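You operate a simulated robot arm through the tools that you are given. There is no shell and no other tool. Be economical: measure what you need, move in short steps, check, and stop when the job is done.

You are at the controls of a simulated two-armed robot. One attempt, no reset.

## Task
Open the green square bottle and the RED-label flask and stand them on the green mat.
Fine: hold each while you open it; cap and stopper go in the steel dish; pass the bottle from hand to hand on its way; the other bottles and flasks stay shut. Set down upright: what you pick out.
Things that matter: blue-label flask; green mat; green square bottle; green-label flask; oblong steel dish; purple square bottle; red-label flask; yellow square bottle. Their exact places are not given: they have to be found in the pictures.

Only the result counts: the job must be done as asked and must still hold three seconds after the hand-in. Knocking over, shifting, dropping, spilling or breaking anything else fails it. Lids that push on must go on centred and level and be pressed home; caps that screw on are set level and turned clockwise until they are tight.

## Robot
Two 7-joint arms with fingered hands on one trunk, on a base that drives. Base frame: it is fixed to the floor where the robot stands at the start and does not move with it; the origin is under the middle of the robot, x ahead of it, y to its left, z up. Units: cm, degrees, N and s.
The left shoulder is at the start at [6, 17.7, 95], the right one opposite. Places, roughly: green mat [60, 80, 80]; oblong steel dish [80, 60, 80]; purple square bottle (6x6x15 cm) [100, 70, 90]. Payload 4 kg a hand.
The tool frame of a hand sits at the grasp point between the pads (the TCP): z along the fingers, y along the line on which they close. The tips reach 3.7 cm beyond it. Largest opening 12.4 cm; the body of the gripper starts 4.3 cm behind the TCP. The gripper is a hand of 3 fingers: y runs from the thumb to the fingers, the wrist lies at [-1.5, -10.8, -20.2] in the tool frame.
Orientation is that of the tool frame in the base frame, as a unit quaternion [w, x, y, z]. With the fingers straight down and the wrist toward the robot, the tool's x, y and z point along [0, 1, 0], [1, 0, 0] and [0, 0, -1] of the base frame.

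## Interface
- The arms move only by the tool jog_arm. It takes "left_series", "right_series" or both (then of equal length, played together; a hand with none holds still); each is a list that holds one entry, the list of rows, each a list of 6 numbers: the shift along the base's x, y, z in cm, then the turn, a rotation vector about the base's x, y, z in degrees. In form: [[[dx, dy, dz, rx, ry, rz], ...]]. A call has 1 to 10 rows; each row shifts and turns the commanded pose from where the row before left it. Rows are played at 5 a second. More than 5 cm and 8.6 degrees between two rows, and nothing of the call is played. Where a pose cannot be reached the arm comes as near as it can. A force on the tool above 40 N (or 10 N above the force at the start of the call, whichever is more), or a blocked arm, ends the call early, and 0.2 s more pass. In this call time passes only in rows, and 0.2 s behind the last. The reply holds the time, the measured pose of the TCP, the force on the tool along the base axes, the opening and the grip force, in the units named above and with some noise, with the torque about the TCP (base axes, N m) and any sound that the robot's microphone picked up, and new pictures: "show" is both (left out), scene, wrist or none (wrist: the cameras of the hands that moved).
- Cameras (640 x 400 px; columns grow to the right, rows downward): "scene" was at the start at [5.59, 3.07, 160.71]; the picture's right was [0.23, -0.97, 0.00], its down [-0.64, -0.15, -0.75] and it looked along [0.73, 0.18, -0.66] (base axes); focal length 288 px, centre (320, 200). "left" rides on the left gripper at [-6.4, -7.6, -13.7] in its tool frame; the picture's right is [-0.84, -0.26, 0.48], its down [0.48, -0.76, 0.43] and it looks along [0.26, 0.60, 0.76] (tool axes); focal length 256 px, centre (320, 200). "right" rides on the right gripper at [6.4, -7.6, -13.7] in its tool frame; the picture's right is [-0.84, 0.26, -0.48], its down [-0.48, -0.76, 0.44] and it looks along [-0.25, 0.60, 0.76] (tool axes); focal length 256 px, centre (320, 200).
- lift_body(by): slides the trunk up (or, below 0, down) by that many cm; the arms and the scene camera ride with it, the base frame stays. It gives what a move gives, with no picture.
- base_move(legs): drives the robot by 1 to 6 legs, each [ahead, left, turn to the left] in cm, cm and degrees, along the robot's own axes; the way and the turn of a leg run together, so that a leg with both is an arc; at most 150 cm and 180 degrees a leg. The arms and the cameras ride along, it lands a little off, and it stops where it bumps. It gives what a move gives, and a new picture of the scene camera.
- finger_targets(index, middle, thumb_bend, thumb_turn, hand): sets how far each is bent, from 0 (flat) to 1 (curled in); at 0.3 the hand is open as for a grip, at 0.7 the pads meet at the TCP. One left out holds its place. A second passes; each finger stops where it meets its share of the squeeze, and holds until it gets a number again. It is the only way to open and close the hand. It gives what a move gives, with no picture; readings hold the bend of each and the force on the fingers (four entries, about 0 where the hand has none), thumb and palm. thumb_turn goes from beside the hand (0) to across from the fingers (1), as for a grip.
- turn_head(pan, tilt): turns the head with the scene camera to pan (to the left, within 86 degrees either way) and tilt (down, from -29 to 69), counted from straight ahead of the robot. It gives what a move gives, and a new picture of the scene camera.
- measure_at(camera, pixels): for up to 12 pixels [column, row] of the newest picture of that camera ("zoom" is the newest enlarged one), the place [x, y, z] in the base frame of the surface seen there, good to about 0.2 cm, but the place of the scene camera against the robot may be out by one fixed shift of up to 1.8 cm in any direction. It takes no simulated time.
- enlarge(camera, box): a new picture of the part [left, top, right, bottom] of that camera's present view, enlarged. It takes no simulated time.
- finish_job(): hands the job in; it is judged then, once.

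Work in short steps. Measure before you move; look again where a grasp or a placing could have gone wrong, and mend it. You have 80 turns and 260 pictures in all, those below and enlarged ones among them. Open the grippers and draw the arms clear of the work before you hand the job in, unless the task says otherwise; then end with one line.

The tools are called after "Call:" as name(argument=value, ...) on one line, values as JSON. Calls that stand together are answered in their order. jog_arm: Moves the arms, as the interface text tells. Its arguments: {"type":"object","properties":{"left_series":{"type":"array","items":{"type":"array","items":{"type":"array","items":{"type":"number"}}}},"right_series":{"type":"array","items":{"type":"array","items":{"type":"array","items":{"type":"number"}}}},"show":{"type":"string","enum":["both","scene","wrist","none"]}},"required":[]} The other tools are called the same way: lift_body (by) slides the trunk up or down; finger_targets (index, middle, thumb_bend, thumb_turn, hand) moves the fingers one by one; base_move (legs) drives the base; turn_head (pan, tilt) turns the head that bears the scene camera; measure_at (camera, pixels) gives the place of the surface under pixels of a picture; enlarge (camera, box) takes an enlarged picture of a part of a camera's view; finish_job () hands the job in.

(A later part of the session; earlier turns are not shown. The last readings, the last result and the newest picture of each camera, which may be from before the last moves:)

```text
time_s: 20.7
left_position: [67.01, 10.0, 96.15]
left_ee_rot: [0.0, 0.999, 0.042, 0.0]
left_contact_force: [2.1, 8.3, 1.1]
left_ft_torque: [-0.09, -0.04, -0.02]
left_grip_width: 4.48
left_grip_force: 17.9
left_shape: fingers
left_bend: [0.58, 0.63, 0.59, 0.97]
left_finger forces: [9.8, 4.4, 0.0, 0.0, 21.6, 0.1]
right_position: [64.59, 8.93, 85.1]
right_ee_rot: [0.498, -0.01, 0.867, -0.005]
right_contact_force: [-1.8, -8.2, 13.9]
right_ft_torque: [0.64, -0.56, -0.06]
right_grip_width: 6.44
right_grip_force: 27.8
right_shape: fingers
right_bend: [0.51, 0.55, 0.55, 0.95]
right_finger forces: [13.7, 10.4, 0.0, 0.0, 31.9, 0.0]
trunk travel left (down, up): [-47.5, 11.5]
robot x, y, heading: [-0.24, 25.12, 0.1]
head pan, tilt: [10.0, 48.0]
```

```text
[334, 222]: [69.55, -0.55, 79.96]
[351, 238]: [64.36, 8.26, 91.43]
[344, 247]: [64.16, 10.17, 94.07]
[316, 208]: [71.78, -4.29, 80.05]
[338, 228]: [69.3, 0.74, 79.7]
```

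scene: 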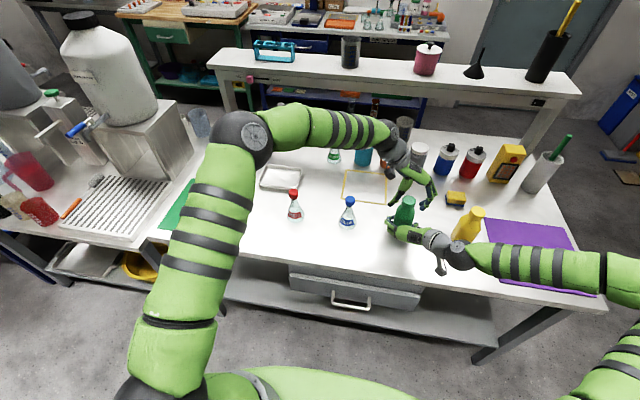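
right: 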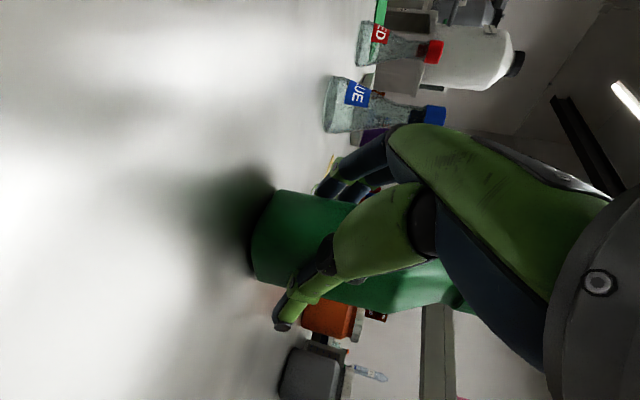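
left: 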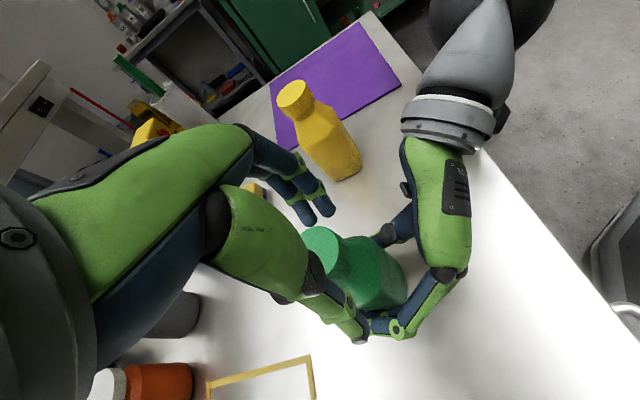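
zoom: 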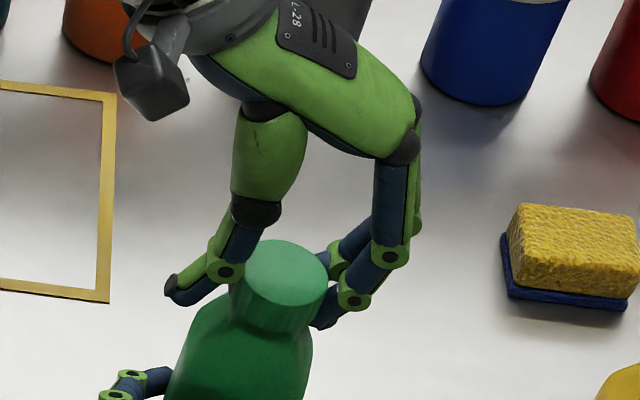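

The cap axis is at about (66.15, 9.5) in the wrist frame. I turn the left hand 85° counter-clockwise about that axis.

Call:
jog_arm(left_series=[[[-0.084, 0.12, 0, 0, 0, 8.5], [-0.1, 0.107, 0.01, 0, 0, 8.5], [-0.115, 0.09, 0.01, 0, 0, 8.5], [-0.127, 0.073, 0.01, 0, 0, 8.5], [-0.136, 0.053, 0.01, 0, 0, 8.5], [-0.142, 0.032, 0.01, 0, 0, 8.5], [-0.146, 0.011, 0.01, 0, 0, 8.5], [-0.146, -0.011, 0.01, 0, 0, 8.5], [-0.142, -0.032, 0.01, 0, 0, 8.5], [-0.136, -0.053, 0.01, 0, 0, 8.5]]])

Call:
enlarge(camera="scene", box=[370, 160, 466, 220])

```text
time_s: 22.9
left_position: [65.76, 10.27, 96.3]
left_ee_rot: [0.0, 0.708, 0.707, 0.0]
left_contact_force: [1.2, 6.5, 4.3]
left_ft_torque: [0.02, -0.58, -0.08]
left_grip_width: 4.34
left_grip_force: 19.3
left_shape: fingers
left_bend: [0.58, 0.6, 0.6, 0.99]
left_finger forces: [9.7, 9.7, 0.0, 0.0, 19.1, 0.0]
right_position: [64.61, 8.94, 85.0]
right_ee_rot: [0.498, -0.012, 0.867, -0.005]
right_contact_force: [0.6, -6.4, 12.4]
right_ft_torque: [0.33, -0.29, 0.04]
right_grip_width: 6.46
right_grip_force: 26.5
right_shape: fingers
right_bend: [0.51, 0.55, 0.55, 0.96]
right_finger forces: [12.5, 11.3, 0.1, 0.0, 29.6, 0.1]
trunk travel left (down, up): [-47.5, 11.5]
robot x, y, heading: [-0.03, 24.76, 0.3]
head pan, tilt: [10.0, 48.0]
```

scene: 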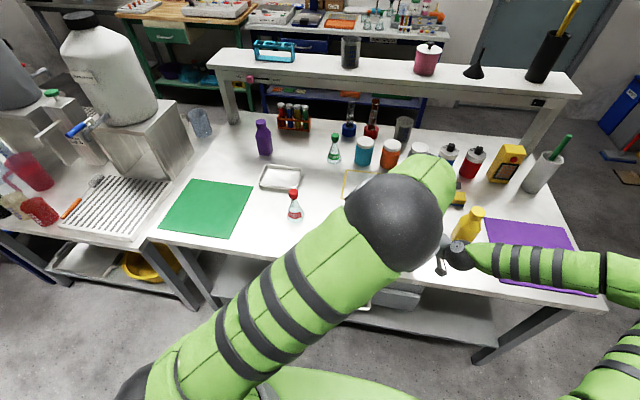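
left: 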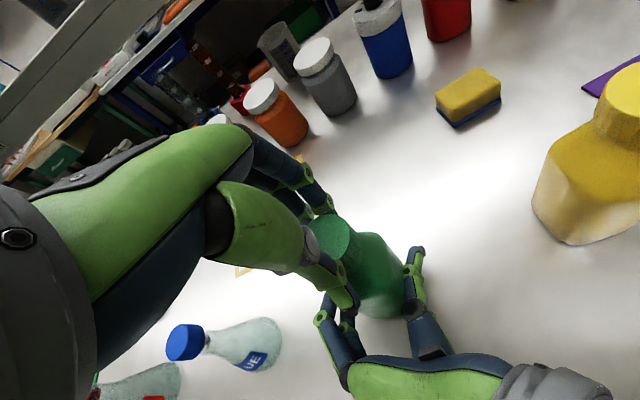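

```text
6.67 times, centred on (418, 190) of scene
```

zoom: 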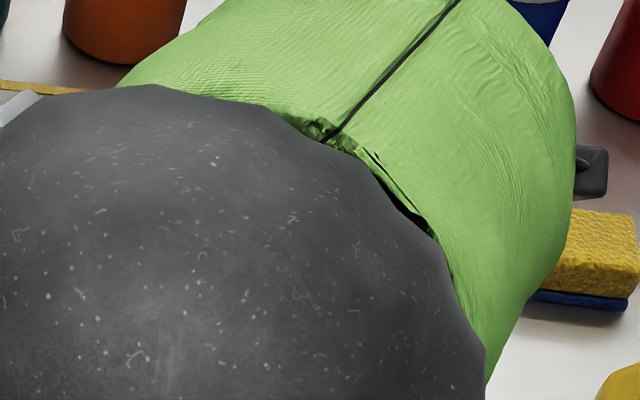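

The 85° turn went through without slip signs (grip 4.3 cm, 19 N). I try 42° further in the same grasp.

Call:
jog_arm(left_series=[[[-0.127, -0.073, 0.01, 0, 0, 8.5], [-0.115, -0.09, 0.01, 0, 0, 8.5], [-0.1, -0.107, 0.01, 0, 0, 8.5], [-0.084, -0.12, 0.01, 0, 0, 8.5], [-0.064, -0.131, 0.01, 0, 0, 8.5]]], show="wrist")

Call:
enlarge(camera="left", box=[280, 180, 440, 280])

```text
time_s: 24.1
left_position: [65.27, 9.69, 96.41]
left_ee_rot: [0.001, 0.403, 0.915, 0.0]
left_contact_force: [1.2, 4.1, 1.2]
left_ft_torque: [0.36, -0.33, -0.03]
left_grip_width: 4.33
left_grip_force: 18.5
left_shape: fingers
left_bend: [0.57, 0.61, 0.61, 0.98]
left_finger forces: [12.4, 6.9, 0.1, 0.1, 17.3, 0.1]
right_position: [64.59, 9.09, 85.09]
right_ee_rot: [0.498, -0.012, 0.867, -0.004]
right_contact_force: [-0.6, -1.8, 9.3]
right_ft_torque: [0.35, -0.2, 0.1]
right_grip_width: 6.43
right_grip_force: 25.5
right_shape: fingers
right_bend: [0.51, 0.55, 0.55, 0.96]
right_finger forces: [13.2, 11.6, 0.1, 0.1, 26.2, 0.1]
trunk travel left (down, up): [-47.5, 11.5]
robot x, y, heading: [-0.6, 24.94, 0.2]
head pan, tilt: [10.0, 48.0]
```

left: 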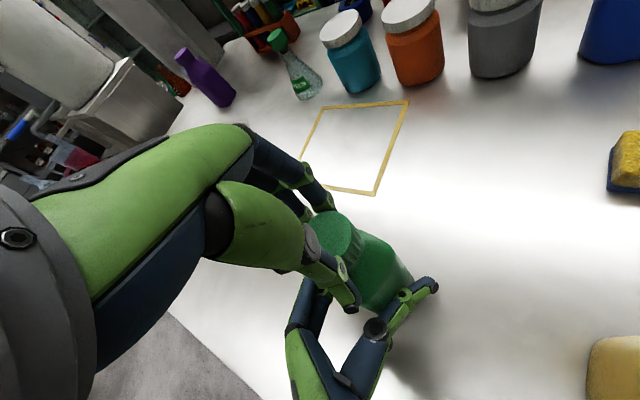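

```text
4.00 times, centred on (360, 230) of left
```

zoom: 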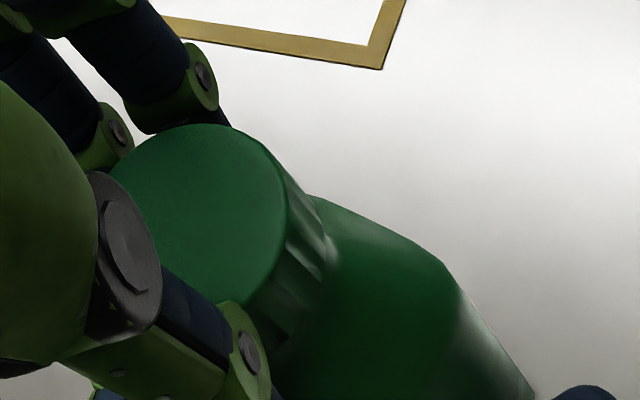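

Still holding well after 127°, and the arm is free. I go on 42° more.

Call:
jog_arm(left_series=[[[-0.045, -0.139, 0.01, 0, 0, 8.5], [-0.023, -0.144, 0.01, 0, 0, 8.5], [-0.002, -0.146, 0.01, 0, 0, 8.5], [0.02, -0.145, 0.01, 0, 0, 8.5], [0.04, -0.14, 0.01, 0, 0, 8.5]]], show="wrist")

Call:
enlarge(camera="left", box=[280, 180, 440, 280])

```text
time_s: 25.3
left_position: [65.22, 9.1, 96.46]
left_ee_rot: [0.001, 0.046, 0.999, -0.001]
left_contact_force: [-0.6, 3.9, 5.1]
left_ft_torque: [0.63, -0.09, -0.13]
left_grip_width: 4.34
left_grip_force: 20.5
left_shape: fingers
left_bend: [0.57, 0.6, 0.61, 0.98]
left_finger forces: [12.1, 10.6, 0.1, 0.0, 18.4, 0.0]
right_position: [64.66, 8.99, 85.07]
right_ee_rot: [0.498, -0.011, 0.867, -0.005]
right_contact_force: [-0.8, -1.2, 4.1]
right_ft_torque: [0.26, -0.15, 0.21]
right_grip_width: 6.44
right_grip_force: 25.4
right_shape: fingers
right_bend: [0.51, 0.55, 0.55, 0.96]
right_finger forces: [13.0, 11.0, 0.0, 0.0, 26.3, 0.1]
trunk travel left (down, up): [-47.5, 11.5]
robot x, y, heading: [-0.0, 24.72, 0.1]
head pan, tilt: [10.0, 48.0]
```

left: 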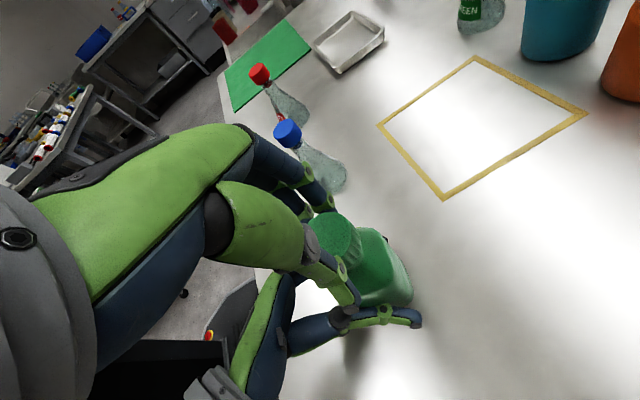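

```text
4.00 times, centred on (360, 230) of left
```

zoom: 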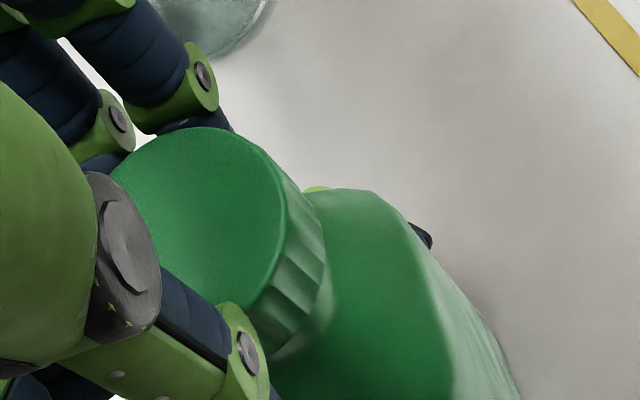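

170° done, with the cap still firmly gripped. I try a further 42° and watch for reach limits.

Call:
jog_arm(left_series=[[[0.062, -0.133, 0.01, 0, 0, 8.5], [0.08, -0.122, 0.01, 0, 0, 8.5], [0.097, -0.109, 0.01, 0, 0, 8.5], [0.112, -0.094, 0.01, 0, 0, 8.5], [0.125, -0.076, 0.01, 0, 0, 8.5]]], show="wrist")

Call:
enlarge(camera="left", box=[280, 180, 440, 280])

```text
time_s: 26.5
left_position: [63.69, 9.5, 96.22]
left_ee_rot: [0.0, -0.102, 0.995, -0.001]
left_contact_force: [5.9, -1.6, 2.5]
left_ft_torque: [0.16, -0.1, -0.11]
left_grip_width: 4.11
left_grip_force: 14.5
left_shape: fingers
left_bend: [0.57, 0.66, 0.62, 0.97]
left_finger forces: [12.5, 1.2, 0.0, 0.0, 15.0, 0.0]
left hand out of reach, approached as far as the arm can: row 2, 3, 5
right_position: [64.6, 9.14, 85.12]
right_ee_rot: [0.498, -0.011, 0.867, -0.004]
right_contact_force: [-6.6, 4.0, 18.9]
right_ft_torque: [0.4, -0.47, 0.12]
right_grip_width: 6.32
right_grip_force: 25.4
right_shape: fingers
right_bend: [0.51, 0.54, 0.55, 0.97]
right_finger forces: [14.5, 11.8, 0.1, 0.0, 25.9, 0.1]
trunk travel left (down, up): [-47.5, 11.5]
robot x, y, heading: [-0.15, 24.67, 0.3]
head pan, tilt: [10.0, 48.0]
```

left: 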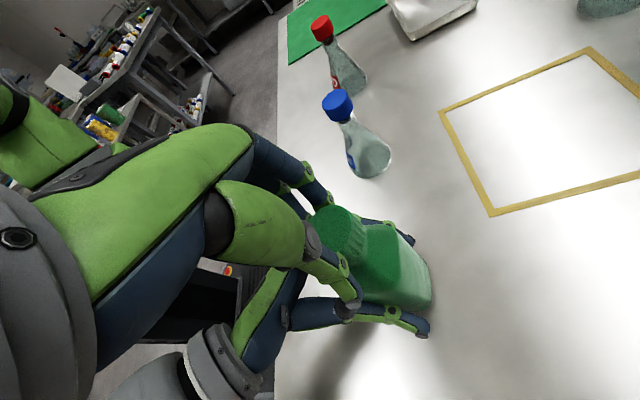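

```text
4.00 times, centred on (360, 230) of left
```

zoom: 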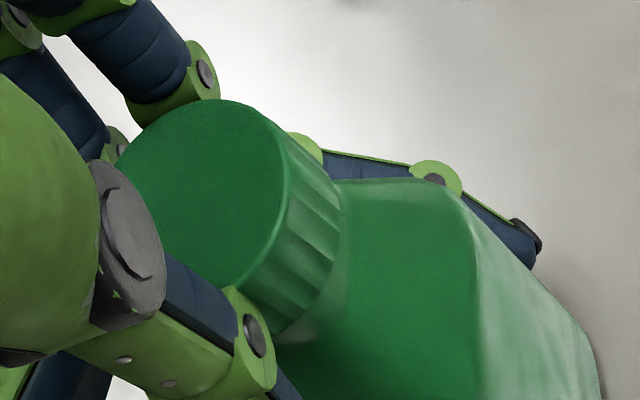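

The arm is at its limit and dragged the hand 1.5 cm toward −x, so I release, raise clear, and swing back to re-grasp.

Call:
finger_targets(hand="left", index=0.4, middle=0.4, thumb_bend=0.4)

Call:
jog_arm(left_series=[[[0, 0, 2.5, 0, 0, 0], [0, 0, 2.5, 0, 0, 0], [0.3, 0.1, 0, 0, 0, -8.5], [0.3, 0.1, 0, 0, 0, -8.5], [0.3, 0.1, 0, 0, 0, -8.5], [0.3, 0.1, 0, 0, 0, -8.5], [0.3, 0.1, 0, 0, 0, -8.5], [0.3, 0.1, 0, 0, 0, -8.5], [0.3, 0.1, 0, 0, 0, -8.5], [0.3, 0.1, 0, 0, 0, -8.5]]], show="none")

Call:
jog_arm(left_series=[[[0, 0, 0, 0, 0, -8.5], [0, 0, 0, 0, 0, -8.5], [0, 0, 0, 0, 0, -8.5], [0, 0, 0, 0, 0, -8.5], [0, 0, 0, 0, 0, -8.5], [0, 0, 0, 0, 0, -8.5], [0, 0, 0, 0, 0, -8.5], [0, 0, 0, 0, 0, -8.5], [0, 0, 0, 0, 0, -8.5], [0, 0, 0, 0, 0, -8.5]]], show="both")

Call:
enlarge(camera="scene", box=[370, 160, 466, 220])

```text
time_s: 27.5
left_position: [63.68, 9.36, 96.24]
left_ee_rot: [0.0, -0.102, 0.995, 0.0]
left_contact_force: [0.9, -1.3, -0.4]
left_ft_torque: [0.0, -0.02, 0.03]
left_grip_width: 9.27
left_grip_force: 0.1
left_shape: fingers
left_bend: [0.4, 0.4, 0.4, 0.97]
left_finger forces: [0.0, 0.0, 0.0, 0.0, 0.0, 0.0]
right_position: [64.68, 8.92, 85.01]
right_ee_rot: [0.498, -0.011, 0.867, -0.005]
right_contact_force: [-0.7, -1.4, 6.5]
right_ft_torque: [0.17, -0.08, -0.02]
right_grip_width: 6.35
right_grip_force: 24.6
right_shape: fingers
right_bend: [0.51, 0.54, 0.55, 0.97]
right_finger forces: [12.7, 10.9, 0.0, 0.0, 25.3, 0.0]
trunk travel left (down, up): [-47.5, 11.5]
robot x, y, heading: [-0.25, 24.99, 0.2]
head pan, tilt: [10.0, 48.0]
```

```text
time_s: 29.7
left_position: [66.1, 10.28, 98.63]
left_ee_rot: [0.0, 0.473, 0.881, -0.001]
left_contact_force: [-0.5, 0.1, 0.1]
left_ft_torque: [0.01, 0.0, -0.03]
left_grip_width: 9.33
left_grip_force: 0.1
left_shape: fingers
left_bend: [0.4, 0.4, 0.4, 0.98]
left_finger forces: [0.0, 0.0, 0.0, 0.0, 0.0, 0.0]
left hand out of reach, approached as far as the arm can: row 2
right_position: [64.66, 8.99, 85.05]
right_ee_rot: [0.498, -0.011, 0.867, -0.005]
right_contact_force: [-0.8, 0.6, 4.1]
right_ft_torque: [0.18, -0.12, 0.03]
right_grip_width: 6.35
right_grip_force: 24.8
right_shape: fingers
right_bend: [0.51, 0.54, 0.55, 0.96]
right_finger forces: [13.2, 11.4, 0.0, 0.0, 24.2, 0.0]
trunk travel left (down, up): [-47.5, 11.5]
robot x, y, heading: [0.08, 24.79, 0.4]
head pan, tilt: [10.0, 48.0]
```

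```text
time_s: 31.9
left_position: [65.97, 10.26, 98.84]
left_ee_rot: [0.0, 0.944, 0.33, 0.001]
left_contact_force: [-0.3, -0.7, -0.1]
left_ft_torque: [0.02, 0.02, 0.02]
left_grip_width: 9.33
left_grip_force: 0.0
left_shape: fingers
left_bend: [0.4, 0.4, 0.4, 0.98]
left_finger forces: [0.0, 0.0, 0.0, 0.0, 0.0, 0.0]
right_position: [64.71, 9.01, 84.96]
right_ee_rot: [0.498, -0.011, 0.867, -0.004]
right_contact_force: [1.8, 0.9, 2.7]
right_ft_torque: [0.18, -0.08, 0.0]
right_grip_width: 6.34
right_grip_force: 23.5
right_shape: fingers
right_bend: [0.51, 0.54, 0.56, 0.96]
right_finger forces: [13.5, 11.5, 0.1, 0.0, 23.4, 0.0]
trunk travel left (down, up): [-47.5, 11.5]
robot x, y, heading: [0.11, 24.71, 0.2]
head pan, tilt: [10.0, 48.0]
```

scene: 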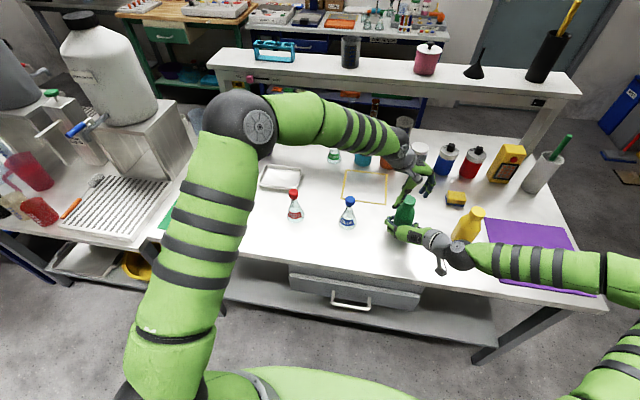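
left: 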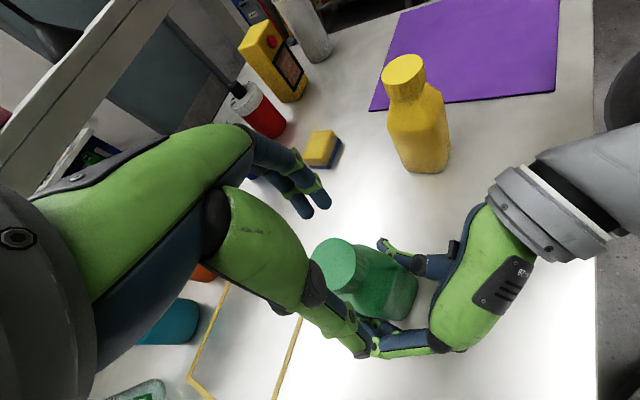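

```text
6.67 times, centred on (418, 190) of scene
```

zoom: 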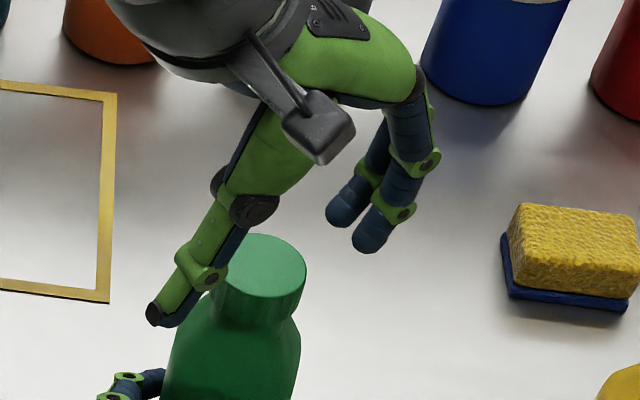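

Cap in the scene zoom is at (262,262). I measure it again for centre and any rise.

Call:
measure_at(camera="zoom", pixels=[[265, 262], [222, 262], [304, 264], [268, 238], [258, 292], [155, 312], [372, 240], [345, 215]])

Call:
measure_at(camera="left", pixels=[[335, 265], [335, 250], [335, 280], [320, 262], [350, 265], [318, 200], [302, 210], [360, 350]])

Call:
enlarge(camera="left", box=[290, 200, 450, 320])

```text
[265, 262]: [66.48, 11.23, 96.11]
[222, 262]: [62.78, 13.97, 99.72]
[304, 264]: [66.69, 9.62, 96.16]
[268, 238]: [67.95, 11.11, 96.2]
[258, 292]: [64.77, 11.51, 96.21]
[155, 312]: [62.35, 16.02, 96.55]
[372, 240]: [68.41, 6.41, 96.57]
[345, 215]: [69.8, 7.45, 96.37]
```

```text
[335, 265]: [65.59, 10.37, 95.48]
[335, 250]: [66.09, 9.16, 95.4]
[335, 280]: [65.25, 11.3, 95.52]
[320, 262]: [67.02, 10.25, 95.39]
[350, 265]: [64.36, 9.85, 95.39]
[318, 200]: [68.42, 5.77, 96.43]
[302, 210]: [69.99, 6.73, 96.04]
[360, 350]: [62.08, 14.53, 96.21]
```

```text
3.33 times, centred on (370, 260) of left
```

zoom: 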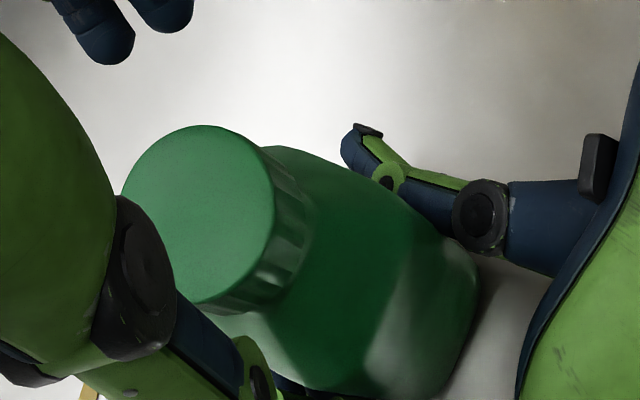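

By the left camera the cap top is now at z≈95.45, a slight rise, with its centre at about (66.0, 10.3). I rotate the remaining −38°, descend and re-grip at TCP (66.7, 10.5, 96.3).

Call:
jog_arm(left_series=[[[0.15, 0.05, 0, 0, 0, -7.7], [0.15, 0.05, 0, 0, 0, -7.7], [0.15, 0.05, 0, 0, 0, -7.7], [0.15, 0.05, 0, 0, 0, -7.7], [0.15, 0.05, 0, 0, 0, -7.7], [0, 0, -1.3, 0, 0, 0], [0, 0, -1.25, 0, 0, 0]]], show="none")

Call:
finger_targets(hand="left", index=0.66, middle=0.66, thumb_bend=0.66)

Call:
enlarge(camera="scene", box=[370, 160, 466, 220])

```text
time_s: 33.5
left_position: [66.76, 10.51, 96.29]
left_ee_rot: [0.0, 1.0, 0.001, 0.0]
left_contact_force: [-0.9, 0.2, 0.9]
left_ft_torque: [0.04, -0.02, -0.01]
left_grip_width: 9.3
left_grip_force: 0.0
left_shape: fingers
left_bend: [0.4, 0.4, 0.4, 0.98]
left_finger forces: [0.1, 0.0, 0.0, 0.0, 0.1, 0.1]
right_position: [64.67, 9.04, 84.98]
right_ee_rot: [0.498, -0.011, 0.867, -0.004]
right_contact_force: [0.4, -0.3, 5.0]
right_ft_torque: [0.16, -0.13, -0.01]
right_grip_width: 6.36
right_grip_force: 24.0
right_shape: fingers
right_bend: [0.51, 0.54, 0.56, 0.96]
right_finger forces: [13.2, 11.4, 0.0, 0.1, 24.0, 0.0]
trunk travel left (down, up): [-47.5, 11.5]
robot x, y, heading: [-0.24, 25.1, 0.1]
head pan, tilt: [10.0, 48.0]
```

```text
time_s: 34.5
left_position: [66.82, 10.47, 96.25]
left_ee_rot: [0.001, 1.0, 0.002, 0.001]
left_contact_force: [5.3, 2.8, 3.1]
left_ft_torque: [-0.57, -0.2, 0.03]
left_grip_width: 4.25
left_grip_force: 19.4
left_shape: fingers
left_bend: [0.58, 0.62, 0.6, 0.97]
left_finger forces: [10.3, 9.8, 0.0, 0.0, 18.6, 0.0]
right_position: [64.68, 9.03, 85.09]
right_ee_rot: [0.498, -0.011, 0.867, -0.005]
right_contact_force: [-4.3, -4.0, 6.3]
right_ft_torque: [0.45, -0.18, 0.06]
right_grip_width: 6.4
right_grip_force: 26.1
right_shape: fingers
right_bend: [0.51, 0.55, 0.55, 0.95]
right_finger forces: [13.5, 10.1, 0.0, 0.1, 28.4, 0.0]
trunk travel left (down, up): [-47.5, 11.5]
robot x, y, heading: [-0.11, 24.79, 0.3]
head pan, tilt: [10.0, 48.0]
```

```text
6.67 times, centred on (418, 190) of scene
```

zoom: 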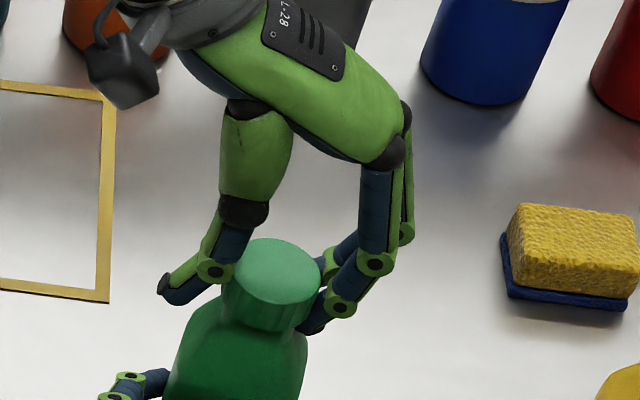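

Good centred grip: 4.25 cm, index 10 N, middle 10 N, thumb 19 N. I turn another 170° counter-clockwise about the cap axis, with a slight rise.

Call:
jog_arm(left_series=[[[-0.105, 0.081, 0.015, 0, 0, 8.5], [-0.117, 0.066, 0.015, 0, 0, 8.5], [-0.124, 0.047, 0.015, 0, 0, 8.5], [-0.131, 0.028, 0.015, 0, 0, 8.5], [-0.133, 0.009, 0.015, 0, 0, 8.5], [-0.133, -0.011, 0.015, 0, 0, 8.5], [-0.13, -0.031, 0.015, 0, 0, 8.5], [-0.124, -0.049, 0.015, 0, 0, 8.5], [-0.115, -0.067, 0.015, 0, 0, 8.5], [-0.104, -0.084, 0.015, 0, 0, 8.5]]], show="none")

Call:
jog_arm(left_series=[[[-0.09, -0.098, 0.015, 0, 0, 8.5], [-0.075, -0.11, 0.015, 0, 0, 8.5], [-0.058, -0.12, 0.015, 0, 0, 8.5], [-0.04, -0.128, 0.015, 0, 0, 8.5], [-0.02, -0.131, 0.015, 0, 0, 8.5], [0, -0.134, 0.015, 0, 0, 8.5], [0.019, -0.132, 0.015, 0, 0, 8.5], [0.039, -0.128, 0.015, 0, 0, 8.5], [0.057, -0.12, 0.015, 0, 0, 8.5]]], show="wrist")

Call:
enlarge(camera="left", box=[280, 180, 440, 280])

```text
time_s: 36.7
left_position: [65.53, 10.42, 96.3]
left_ee_rot: [0.001, 0.735, 0.678, 0.0]
left_contact_force: [0.4, 2.0, 4.3]
left_ft_torque: [-0.13, -0.36, -0.19]
left_grip_width: 4.04
left_grip_force: 20.6
left_shape: fingers
left_bend: [0.59, 0.6, 0.61, 0.99]
left_finger forces: [11.6, 10.1, 0.0, 0.0, 19.2, 0.1]
right_position: [64.67, 9.05, 84.99]
right_ee_rot: [0.498, -0.012, 0.867, -0.004]
right_contact_force: [-1.0, -3.8, 5.6]
right_ft_torque: [0.23, -0.06, 0.16]
right_grip_width: 6.38
right_grip_force: 25.4
right_shape: fingers
right_bend: [0.51, 0.55, 0.55, 0.96]
right_finger forces: [13.0, 11.5, 0.0, 0.1, 26.7, 0.0]
trunk travel left (down, up): [-47.5, 11.5]
robot x, y, heading: [-0.0, 24.69, 0.1]
head pan, tilt: [10.0, 48.0]
```

```text
time_s: 38.7
left_position: [65.48, 9.29, 96.32]
left_ee_rot: [0.001, 0.159, 0.987, 0.0]
left_contact_force: [1.2, 3.3, 2.9]
left_ft_torque: [0.37, -0.27, -0.27]
left_grip_width: 3.96
left_grip_force: 19.2
left_shape: fingers
left_bend: [0.59, 0.6, 0.61, 0.99]
left_finger forces: [12.1, 9.6, 0.0, 0.1, 17.0, 0.0]
right_position: [64.75, 8.97, 85.1]
right_ee_rot: [0.498, -0.012, 0.867, -0.004]
right_contact_force: [-0.2, -1.6, 2.4]
right_ft_torque: [0.22, -0.06, 0.26]
right_grip_width: 6.38
right_grip_force: 24.9
right_shape: fingers
right_bend: [0.51, 0.54, 0.55, 0.96]
right_finger forces: [12.6, 11.7, 0.1, 0.0, 26.1, 0.1]
trunk travel left (down, up): [-47.5, 11.5]
robot x, y, heading: [-0.13, 25.13, 0.3]
head pan, tilt: [10.0, 48.0]
```

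left: 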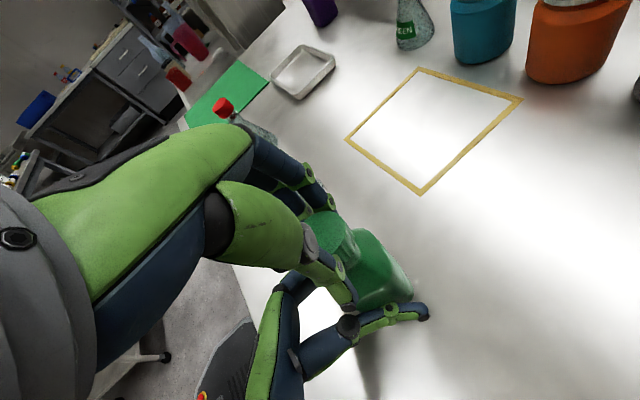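

```text
4.00 times, centred on (360, 230) of left
```

zoom: 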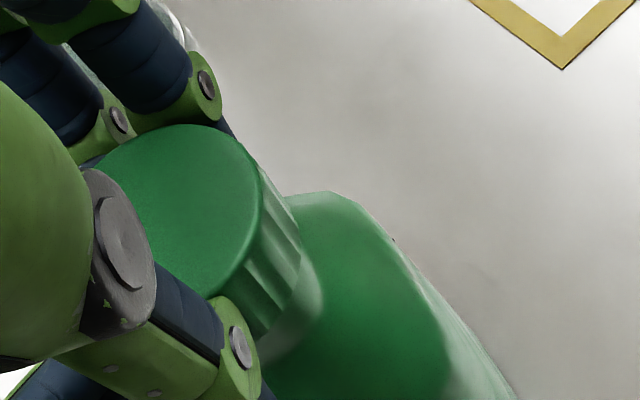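

The neck is visible under the cap now: it has risen about half a centimetre after ~330°. I test with a small upward pull.

Call:
jog_arm(left_series=[[[0, 0, 0.3, 0, 0, 0], [0, 0, 0.3, 0, 0, 0], [0, 0, 0.3, 0, 0, 0]]], show="wrist")

Call:
enlarge(camera="left", box=[280, 180, 440, 280])

```text
time_s: 39.5
left_position: [65.41, 9.34, 97.17]
left_ee_rot: [-0.001, 0.159, 0.987, 0.001]
left_contact_force: [0.4, 1.3, -4.0]
left_ft_torque: [0.03, 0.06, -0.01]
left_grip_width: 3.84
left_grip_force: 16.4
left_shape: fingers
left_bend: [0.58, 0.62, 0.62, 0.97]
left_finger forces: [13.1, 5.9, 0.1, 0.0, 14.6, 0.0]
right_position: [64.61, 8.98, 84.98]
right_ee_rot: [0.498, -0.011, 0.867, -0.004]
right_contact_force: [0.8, -1.7, 6.4]
right_ft_torque: [0.25, -0.12, -0.05]
right_grip_width: 6.39
right_grip_force: 24.9
right_shape: fingers
right_bend: [0.51, 0.55, 0.55, 0.96]
right_finger forces: [12.8, 11.7, 0.0, 0.0, 25.1, 0.1]
trunk travel left (down, up): [-47.5, 11.5]
robot x, y, heading: [0.17, 25.22, 0.2]
head pan, tilt: [10.0, 48.0]
```

left: 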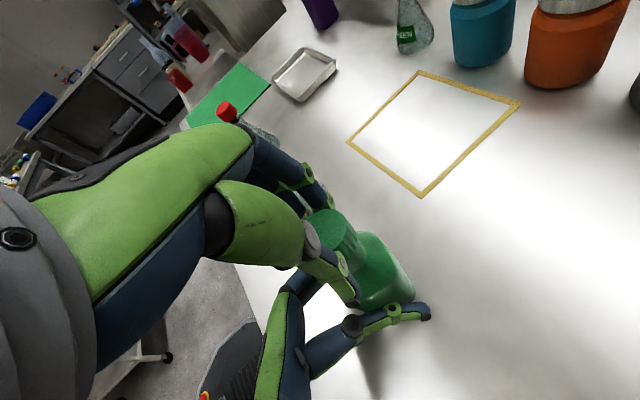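

```text
4.00 times, centred on (360, 230) of left
```

zoom: 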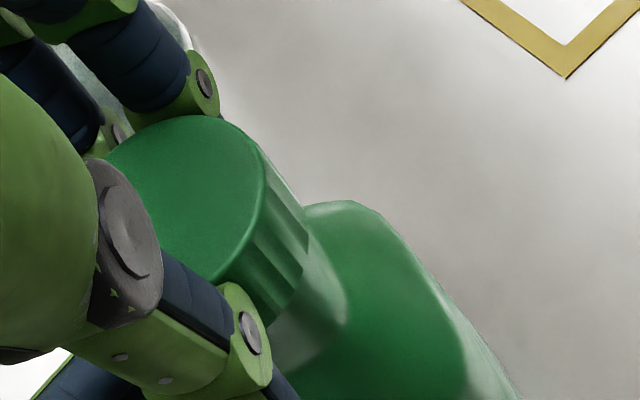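

The cap follows the hand with little force and more of the neck shows. I lift 3 cm further.

Call:
jog_arm(left_series=[[[0, 0, 0.5, 0, 0, 0], [0, 0, 0.5, 0, 0, 0], [0, 0, 1, 0, 0, 0], [0, 0, 1, 0, 0, 0]]], show="wrist")

Call:
enlarge(camera="left", box=[280, 180, 440, 280])

```text
time_s: 40.5
left_position: [65.43, 9.25, 100.35]
left_ee_rot: [0.0, 0.16, 0.987, -0.001]
left_contact_force: [-0.2, 0.7, 0.3]
left_ft_torque: [0.0, 0.02, -0.01]
left_grip_width: 3.79
left_grip_force: 15.7
left_shape: fingers
left_bend: [0.58, 0.63, 0.62, 0.97]
left_finger forces: [12.4, 4.7, 0.0, 0.1, 15.5, 0.0]
right_position: [64.67, 8.95, 85.09]
right_ee_rot: [0.498, -0.012, 0.867, -0.004]
right_contact_force: [0.1, -1.1, 4.4]
right_ft_torque: [0.15, -0.14, 0.01]
right_grip_width: 6.39
right_grip_force: 24.2
right_shape: fingers
right_bend: [0.51, 0.55, 0.55, 0.96]
right_finger forces: [12.6, 11.7, 0.0, 0.0, 24.2, 0.1]
trunk travel left (down, up): [-47.5, 11.5]
robot x, y, heading: [-0.02, 24.96, -0.0]
head pan, tilt: [10.0, 48.0]
```

left: 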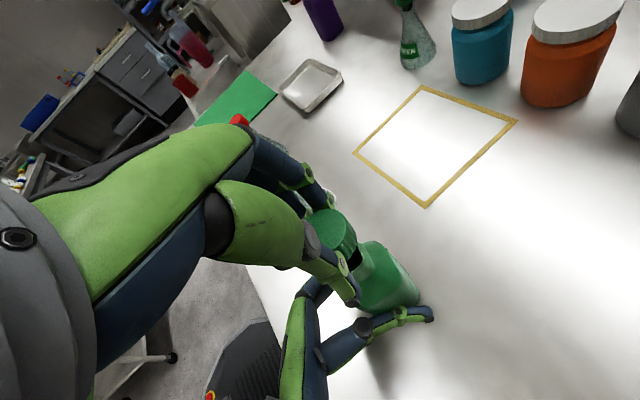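

```text
4.00 times, centred on (360, 230) of left
```

zoom: 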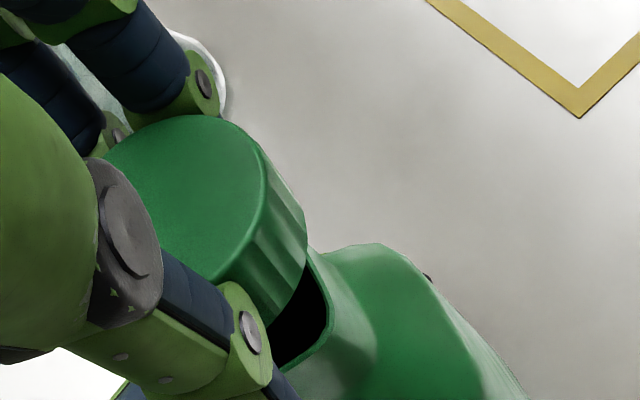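

The cap is off; the dark mouth is visible under it. The dish is visible in this left view around (312,85), so I measure its corners and then carry the cap there, raised.

Call:
measure_at(camera="left", pixels=[[312, 85], [311, 58], [341, 72], [309, 110], [281, 88], [298, 96], [325, 72], [237, 100]])

Call:
jog_arm(left_series=[[[0, 0, 4, 0, 0, 0], [0, 0, 4, 0, 0, 0], [0, 0, 4, 0, 0, 0], [1, 4, 0, 0, 0, -7], [1, 4, 0, 0, 0, -7], [1, 4, 0, 0, 0, -7], [1, 4, 0, 0, 0, -7], [1, 4, 0, 0, 0, -7], [1, 4, 0, 0, 0, -7], [1, 4, 0, 0, 0, -7]]], show="none")

Call:
jog_arm(left_series=[[[2, 3.5, 0, 0, 0, 0], [2, 3.5, 0, 0, 0, 0], [2, 3.5, 0, 0, 0, 0], [2, 2, 0, 0, 0, 0]]], show="both")

```text
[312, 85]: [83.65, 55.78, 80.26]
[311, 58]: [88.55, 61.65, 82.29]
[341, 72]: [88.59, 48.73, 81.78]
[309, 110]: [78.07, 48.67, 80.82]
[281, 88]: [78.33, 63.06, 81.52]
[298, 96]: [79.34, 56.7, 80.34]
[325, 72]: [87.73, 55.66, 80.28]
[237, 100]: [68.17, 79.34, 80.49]
```

```text
time_s: 42.7
left_position: [72.24, 37.44, 112.44]
left_ee_rot: [0.0, 0.555, 0.832, 0.0]
left_contact_force: [-0.6, 0.4, 0.7]
left_ft_torque: [-0.01, -0.04, -0.02]
left_grip_width: 3.79
left_grip_force: 15.6
left_shape: fingers
left_bend: [0.58, 0.63, 0.62, 0.97]
left_finger forces: [11.9, 4.5, 0.1, 0.0, 15.1, 0.0]
right_position: [64.67, 8.93, 85.09]
right_ee_rot: [0.498, -0.01, 0.867, -0.006]
right_contact_force: [0.3, 1.1, 3.2]
right_ft_torque: [0.14, -0.15, 0.02]
right_grip_width: 6.37
right_grip_force: 24.2
right_shape: fingers
right_bend: [0.51, 0.54, 0.56, 0.96]
right_finger forces: [12.9, 11.9, 0.1, 0.0, 23.5, 0.0]
trunk travel left (down, up): [-47.5, 11.5]
robot x, y, heading: [-0.28, 24.7, 0.3]
head pan, tilt: [10.0, 48.0]
```

```text
time_s: 43.7
left_position: [80.38, 49.95, 112.2]
left_ee_rot: [0.0, 0.555, 0.832, 0.0]
left_contact_force: [0.6, 0.1, 0.1]
left_ft_torque: [0.0, 0.0, -0.02]
left_grip_width: 3.77
left_grip_force: 15.6
left_shape: fingers
left_bend: [0.58, 0.63, 0.62, 0.97]
left_finger forces: [11.9, 4.5, 0.0, 0.1, 15.0, 0.0]
right_position: [64.73, 9.13, 85.04]
right_ee_rot: [0.498, -0.012, 0.867, -0.004]
right_contact_force: [0.2, 0.6, 3.0]
right_ft_torque: [0.13, -0.09, 0.0]
right_grip_width: 6.33
right_grip_force: 24.2
right_shape: fingers
right_bend: [0.51, 0.54, 0.56, 0.96]
right_finger forces: [12.7, 12.1, 0.0, 0.0, 23.4, 0.0]
trunk travel left (down, up): [-47.5, 11.5]
robot x, y, heading: [-0.13, 24.61, 0.2]
head pan, tilt: [10.0, 48.0]
```

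scene: 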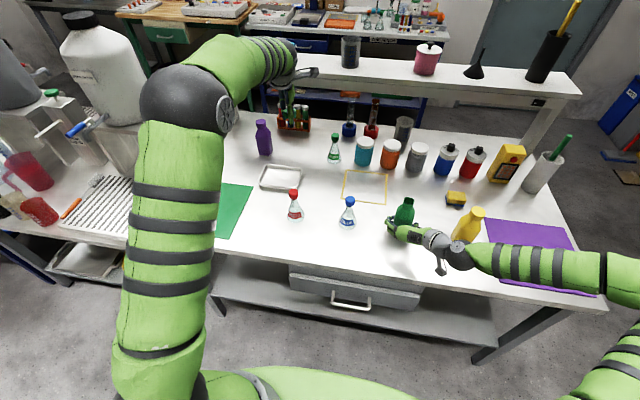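
left: 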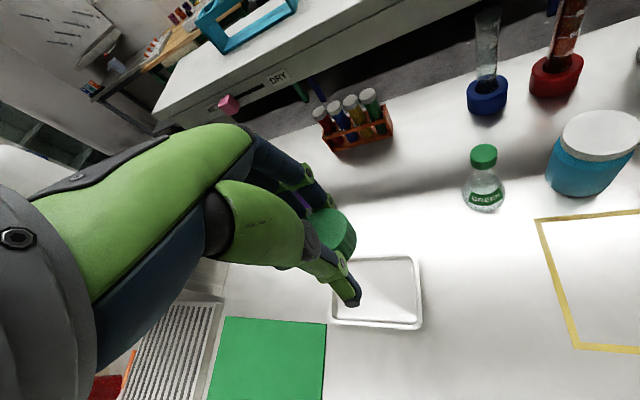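

Dish spans x 78–88.6, y 48.7–63, floor z≈80.3. I move over its right half and lower the cap to just above the floor.

Call:
jog_arm(left_series=[[[2.1, 3.3, 0, 0, 0, 0], [0, 0, -4, 0, 0, 0], [0, 0, -4, 0, 0, 0], [0, 0, -4, 0, 0, 0], [0, 0, -4, 0, 0, 0], [0, 0, -4, 0, 0, 0], [0, 0, -4, 0, 0, 0], [0, 0, -1.2, 0, 0, 0], [0, 0, -1, 0, 0, 0]]], show="both")

Call:
enlarge(camera="scene", box=[230, 140, 326, 200])

Call:
enlarge(camera="left", box=[260, 180, 420, 280])

```text
time_s: 45.7
left_position: [82.42, 53.12, 86.01]
left_ee_rot: [0.0, 0.554, 0.833, 0.0]
left_contact_force: [0.6, 0.3, -0.4]
left_ft_torque: [-0.02, 0.03, -0.03]
left_grip_width: 3.78
left_grip_force: 15.9
left_shape: fingers
left_bend: [0.58, 0.63, 0.62, 0.97]
left_finger forces: [11.5, 4.5, 0.0, 0.0, 14.7, 0.1]
right_position: [64.72, 8.98, 85.02]
right_ee_rot: [0.498, -0.012, 0.867, -0.004]
right_contact_force: [0.3, 0.4, 4.3]
right_ft_torque: [0.14, -0.08, 0.0]
right_grip_width: 6.33
right_grip_force: 23.7
right_shape: fingers
right_bend: [0.51, 0.55, 0.56, 0.96]
right_finger forces: [12.4, 11.9, 0.1, 0.0, 23.9, 0.0]
trunk travel left (down, up): [-47.5, 11.5]
robot x, y, heading: [0.13, 24.76, 0.4]
head pan, tilt: [10.0, 48.0]
```

scene: 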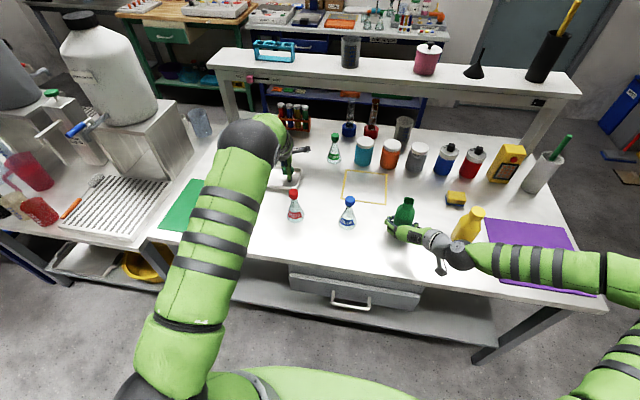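
left: 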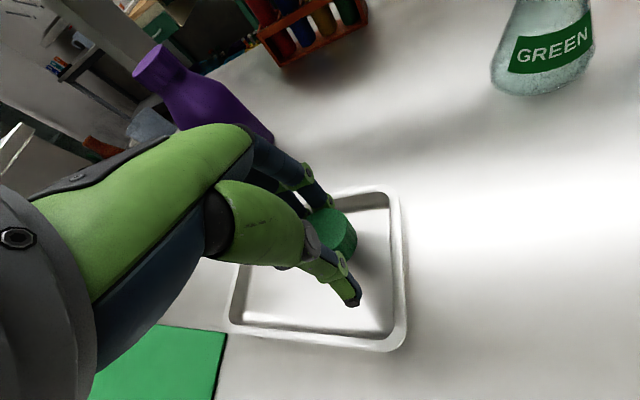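

```text
6.67 times, centred on (278, 170) of scene
```

zoom: 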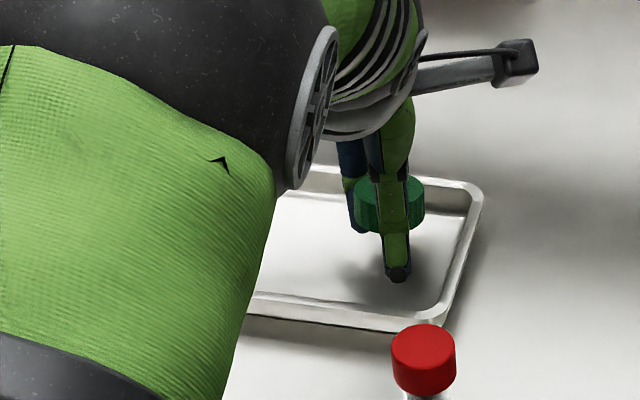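

```text
4.00 times, centred on (340, 230) of left
```

zoom: 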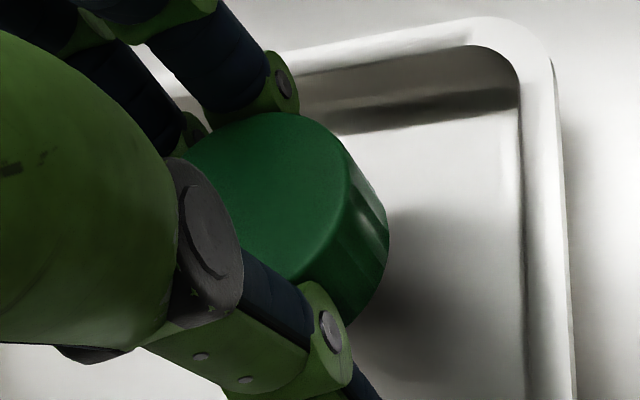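

The cap hangs about 2 cm above the dish floor, well inside the rim. I lower 1.6 cm, open slightly, and withdraw upward.

Call:
jog_arm(left_series=[[[0, 0, -0.8, 0, 0, 0], [0, 0, -0.8, 0, 0, 0]]], show="none")

Call:
finger_targets(hand="left", index=0.5, middle=0.5, thumb_bend=0.5)

Call:
jog_arm(left_series=[[[0, 0, 2, 0, 0, 0], [0, 0, 3, 0, 0, 0], [0, 0, 4, 0, 0, 0], [0, 0, 4, 0, 0, 0], [0, 0, 4, 0, 0, 0], [0, 0, 4, 0, 0, 0]]], show="both")

```text
time_s: 46.3
left_position: [82.51, 53.1, 84.68]
left_ee_rot: [0.002, 0.554, 0.833, 0.002]
left_contact_force: [-1.1, -0.3, 6.2]
left_ft_torque: [-0.02, -0.18, 0.0]
left_grip_width: 3.75
left_grip_force: 21.4
left_shape: fingers
left_bend: [0.58, 0.63, 0.62, 0.97]
left_finger forces: [20.3, 4.5, 0.0, 0.1, 16.6, 0.1]
right_position: [64.68, 9.01, 84.95]
right_ee_rot: [0.498, -0.012, 0.867, -0.004]
right_contact_force: [0.2, 0.8, 1.6]
right_ft_torque: [0.12, -0.03, -0.01]
right_grip_width: 6.34
right_grip_force: 23.6
right_shape: fingers
right_bend: [0.51, 0.55, 0.56, 0.96]
right_finger forces: [12.5, 12.1, 0.0, 0.0, 23.4, 0.0]
trunk travel left (down, up): [-47.5, 11.5]
robot x, y, heading: [0.23, 24.84, 0.3]
head pan, tilt: [10.0, 48.0]
```

```text
time_s: 47.3
left_position: [82.35, 53.18, 84.52]
left_ee_rot: [0.001, 0.555, 0.832, 0.001]
left_contact_force: [-0.3, -1.2, 8.5]
left_ft_torque: [0.01, -0.27, 0.01]
left_grip_width: 5.98
left_grip_force: 4.4
left_shape: fingers
left_bend: [0.51, 0.51, 0.5, 0.97]
left_finger forces: [5.8, 2.6, 0.1, 0.1, 0.3, 0.0]
right_position: [64.59, 8.8, 85.02]
right_ee_rot: [0.497, -0.012, 0.867, -0.004]
right_contact_force: [0.6, 0.6, 1.7]
right_ft_torque: [0.11, -0.02, 0.02]
right_grip_width: 6.35
right_grip_force: 24.2
right_shape: fingers
right_bend: [0.51, 0.54, 0.56, 0.96]
right_finger forces: [12.4, 12.1, 0.0, 0.0, 23.3, 0.0]
trunk travel left (down, up): [-47.5, 11.5]
robot x, y, heading: [-0.18, 25.01, 0.2]
head pan, tilt: [10.0, 48.0]
```

```text
time_s: 48.7
left_position: [82.43, 53.27, 105.51]
left_ee_rot: [0.001, 0.555, 0.832, 0.0]
left_contact_force: [0.4, 0.8, -0.1]
left_ft_torque: [0.02, -0.01, 0.01]
left_grip_width: 6.16
left_grip_force: 0.1
left_shape: fingers
left_bend: [0.5, 0.5, 0.5, 0.97]
left_finger forces: [0.0, 0.1, 0.0, 0.0, 0.1, 0.0]
right_position: [64.74, 8.93, 84.96]
right_ee_rot: [0.498, -0.011, 0.867, -0.004]
right_contact_force: [-0.8, -0.1, 4.4]
right_ft_torque: [0.19, -0.09, 0.03]
right_grip_width: 6.34
right_grip_force: 24.3
right_shape: fingers
right_bend: [0.51, 0.55, 0.56, 0.96]
right_finger forces: [12.4, 11.9, 0.1, 0.0, 24.2, 0.1]
trunk travel left (down, up): [-47.5, 11.5]
robot x, y, heading: [0.14, 24.98, 0.2]
head pan, tilt: [10.0, 48.0]
```

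scene: 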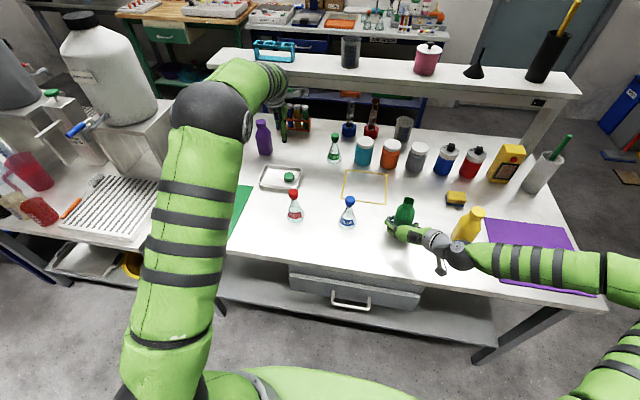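
left: 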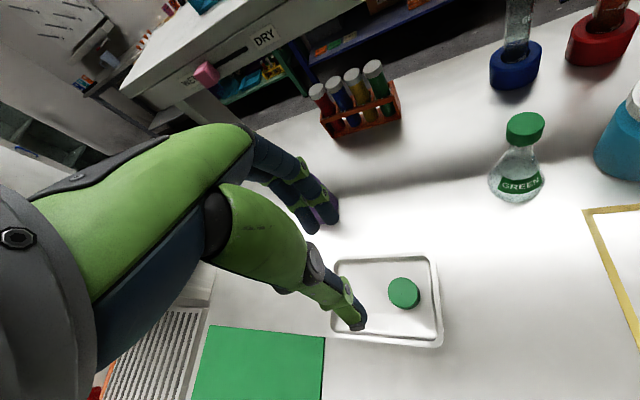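

The cap lies in the dish at (403,293) in the left view, and the dish hasn't moved. Now the right hand lifts the open bottle straight up 6 cm for the hand-over.

Call:
jog_arm(right_series=[[[0, 0, 1, 0, 0, 0], [0, 0, 1, 0, 0, 0], [0, 0, 2, 0, 0, 0], [0, 0, 2, 0, 0, 0]]], show="both")

Call:
enlarge(camera="scene", box=[350, 150, 478, 250])

```text
time_s: 49.7
left_position: [82.52, 53.31, 105.51]
left_ee_rot: [0.0, 0.554, 0.833, 0.0]
left_contact_force: [0.3, 0.1, 0.8]
left_ft_torque: [-0.02, 0.01, -0.01]
left_grip_width: 6.19
left_grip_force: 0.0
left_shape: fingers
left_bend: [0.5, 0.5, 0.5, 0.97]
left_finger forces: [0.1, 0.0, 0.0, 0.0, 0.0, 0.0]
right_position: [64.77, 9.02, 91.04]
right_ee_rot: [0.497, -0.011, 0.867, -0.003]
right_contact_force: [-0.2, -0.7, -0.9]
right_ft_torque: [0.0, 0.01, 0.02]
right_grip_width: 6.33
right_grip_force: 23.3
right_shape: fingers
right_bend: [0.51, 0.54, 0.56, 0.96]
right_finger forces: [11.9, 11.8, 0.1, 0.1, 23.3, 0.0]
trunk travel left (down, up): [-47.5, 11.5]
robot x, y, heading: [-0.16, 24.65, 0.2]
head pan, tilt: [10.0, 48.0]
```

scene: 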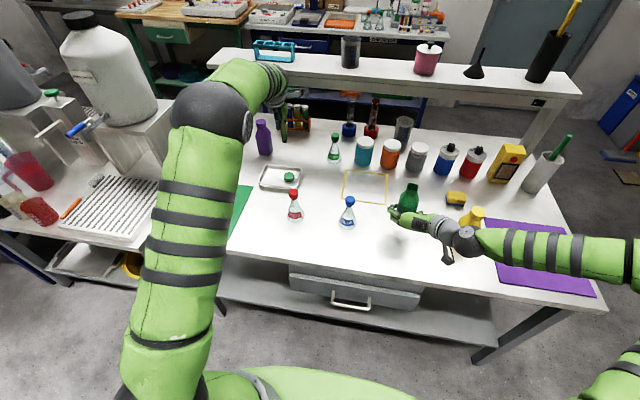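
right: 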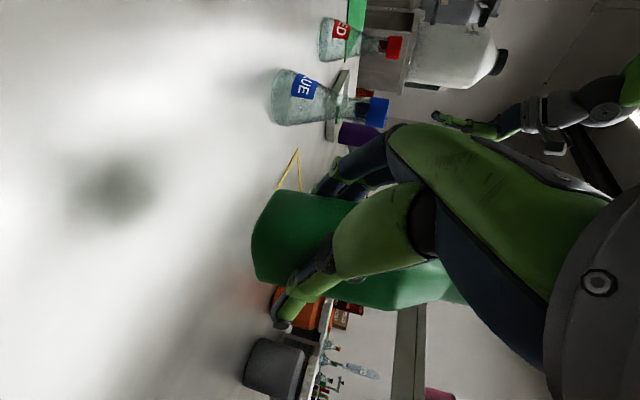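

```text
4.00 times, centred on (414, 200) of scene
```

zoom: 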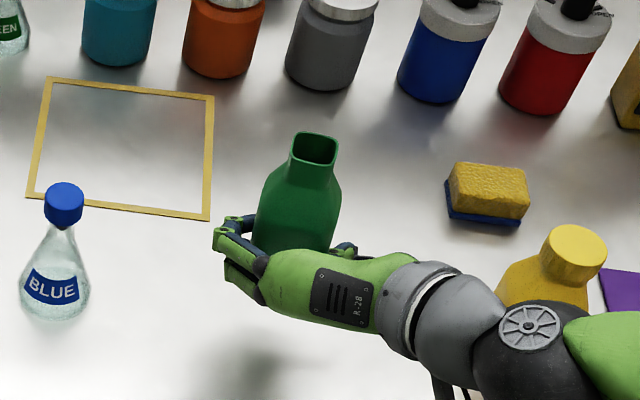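

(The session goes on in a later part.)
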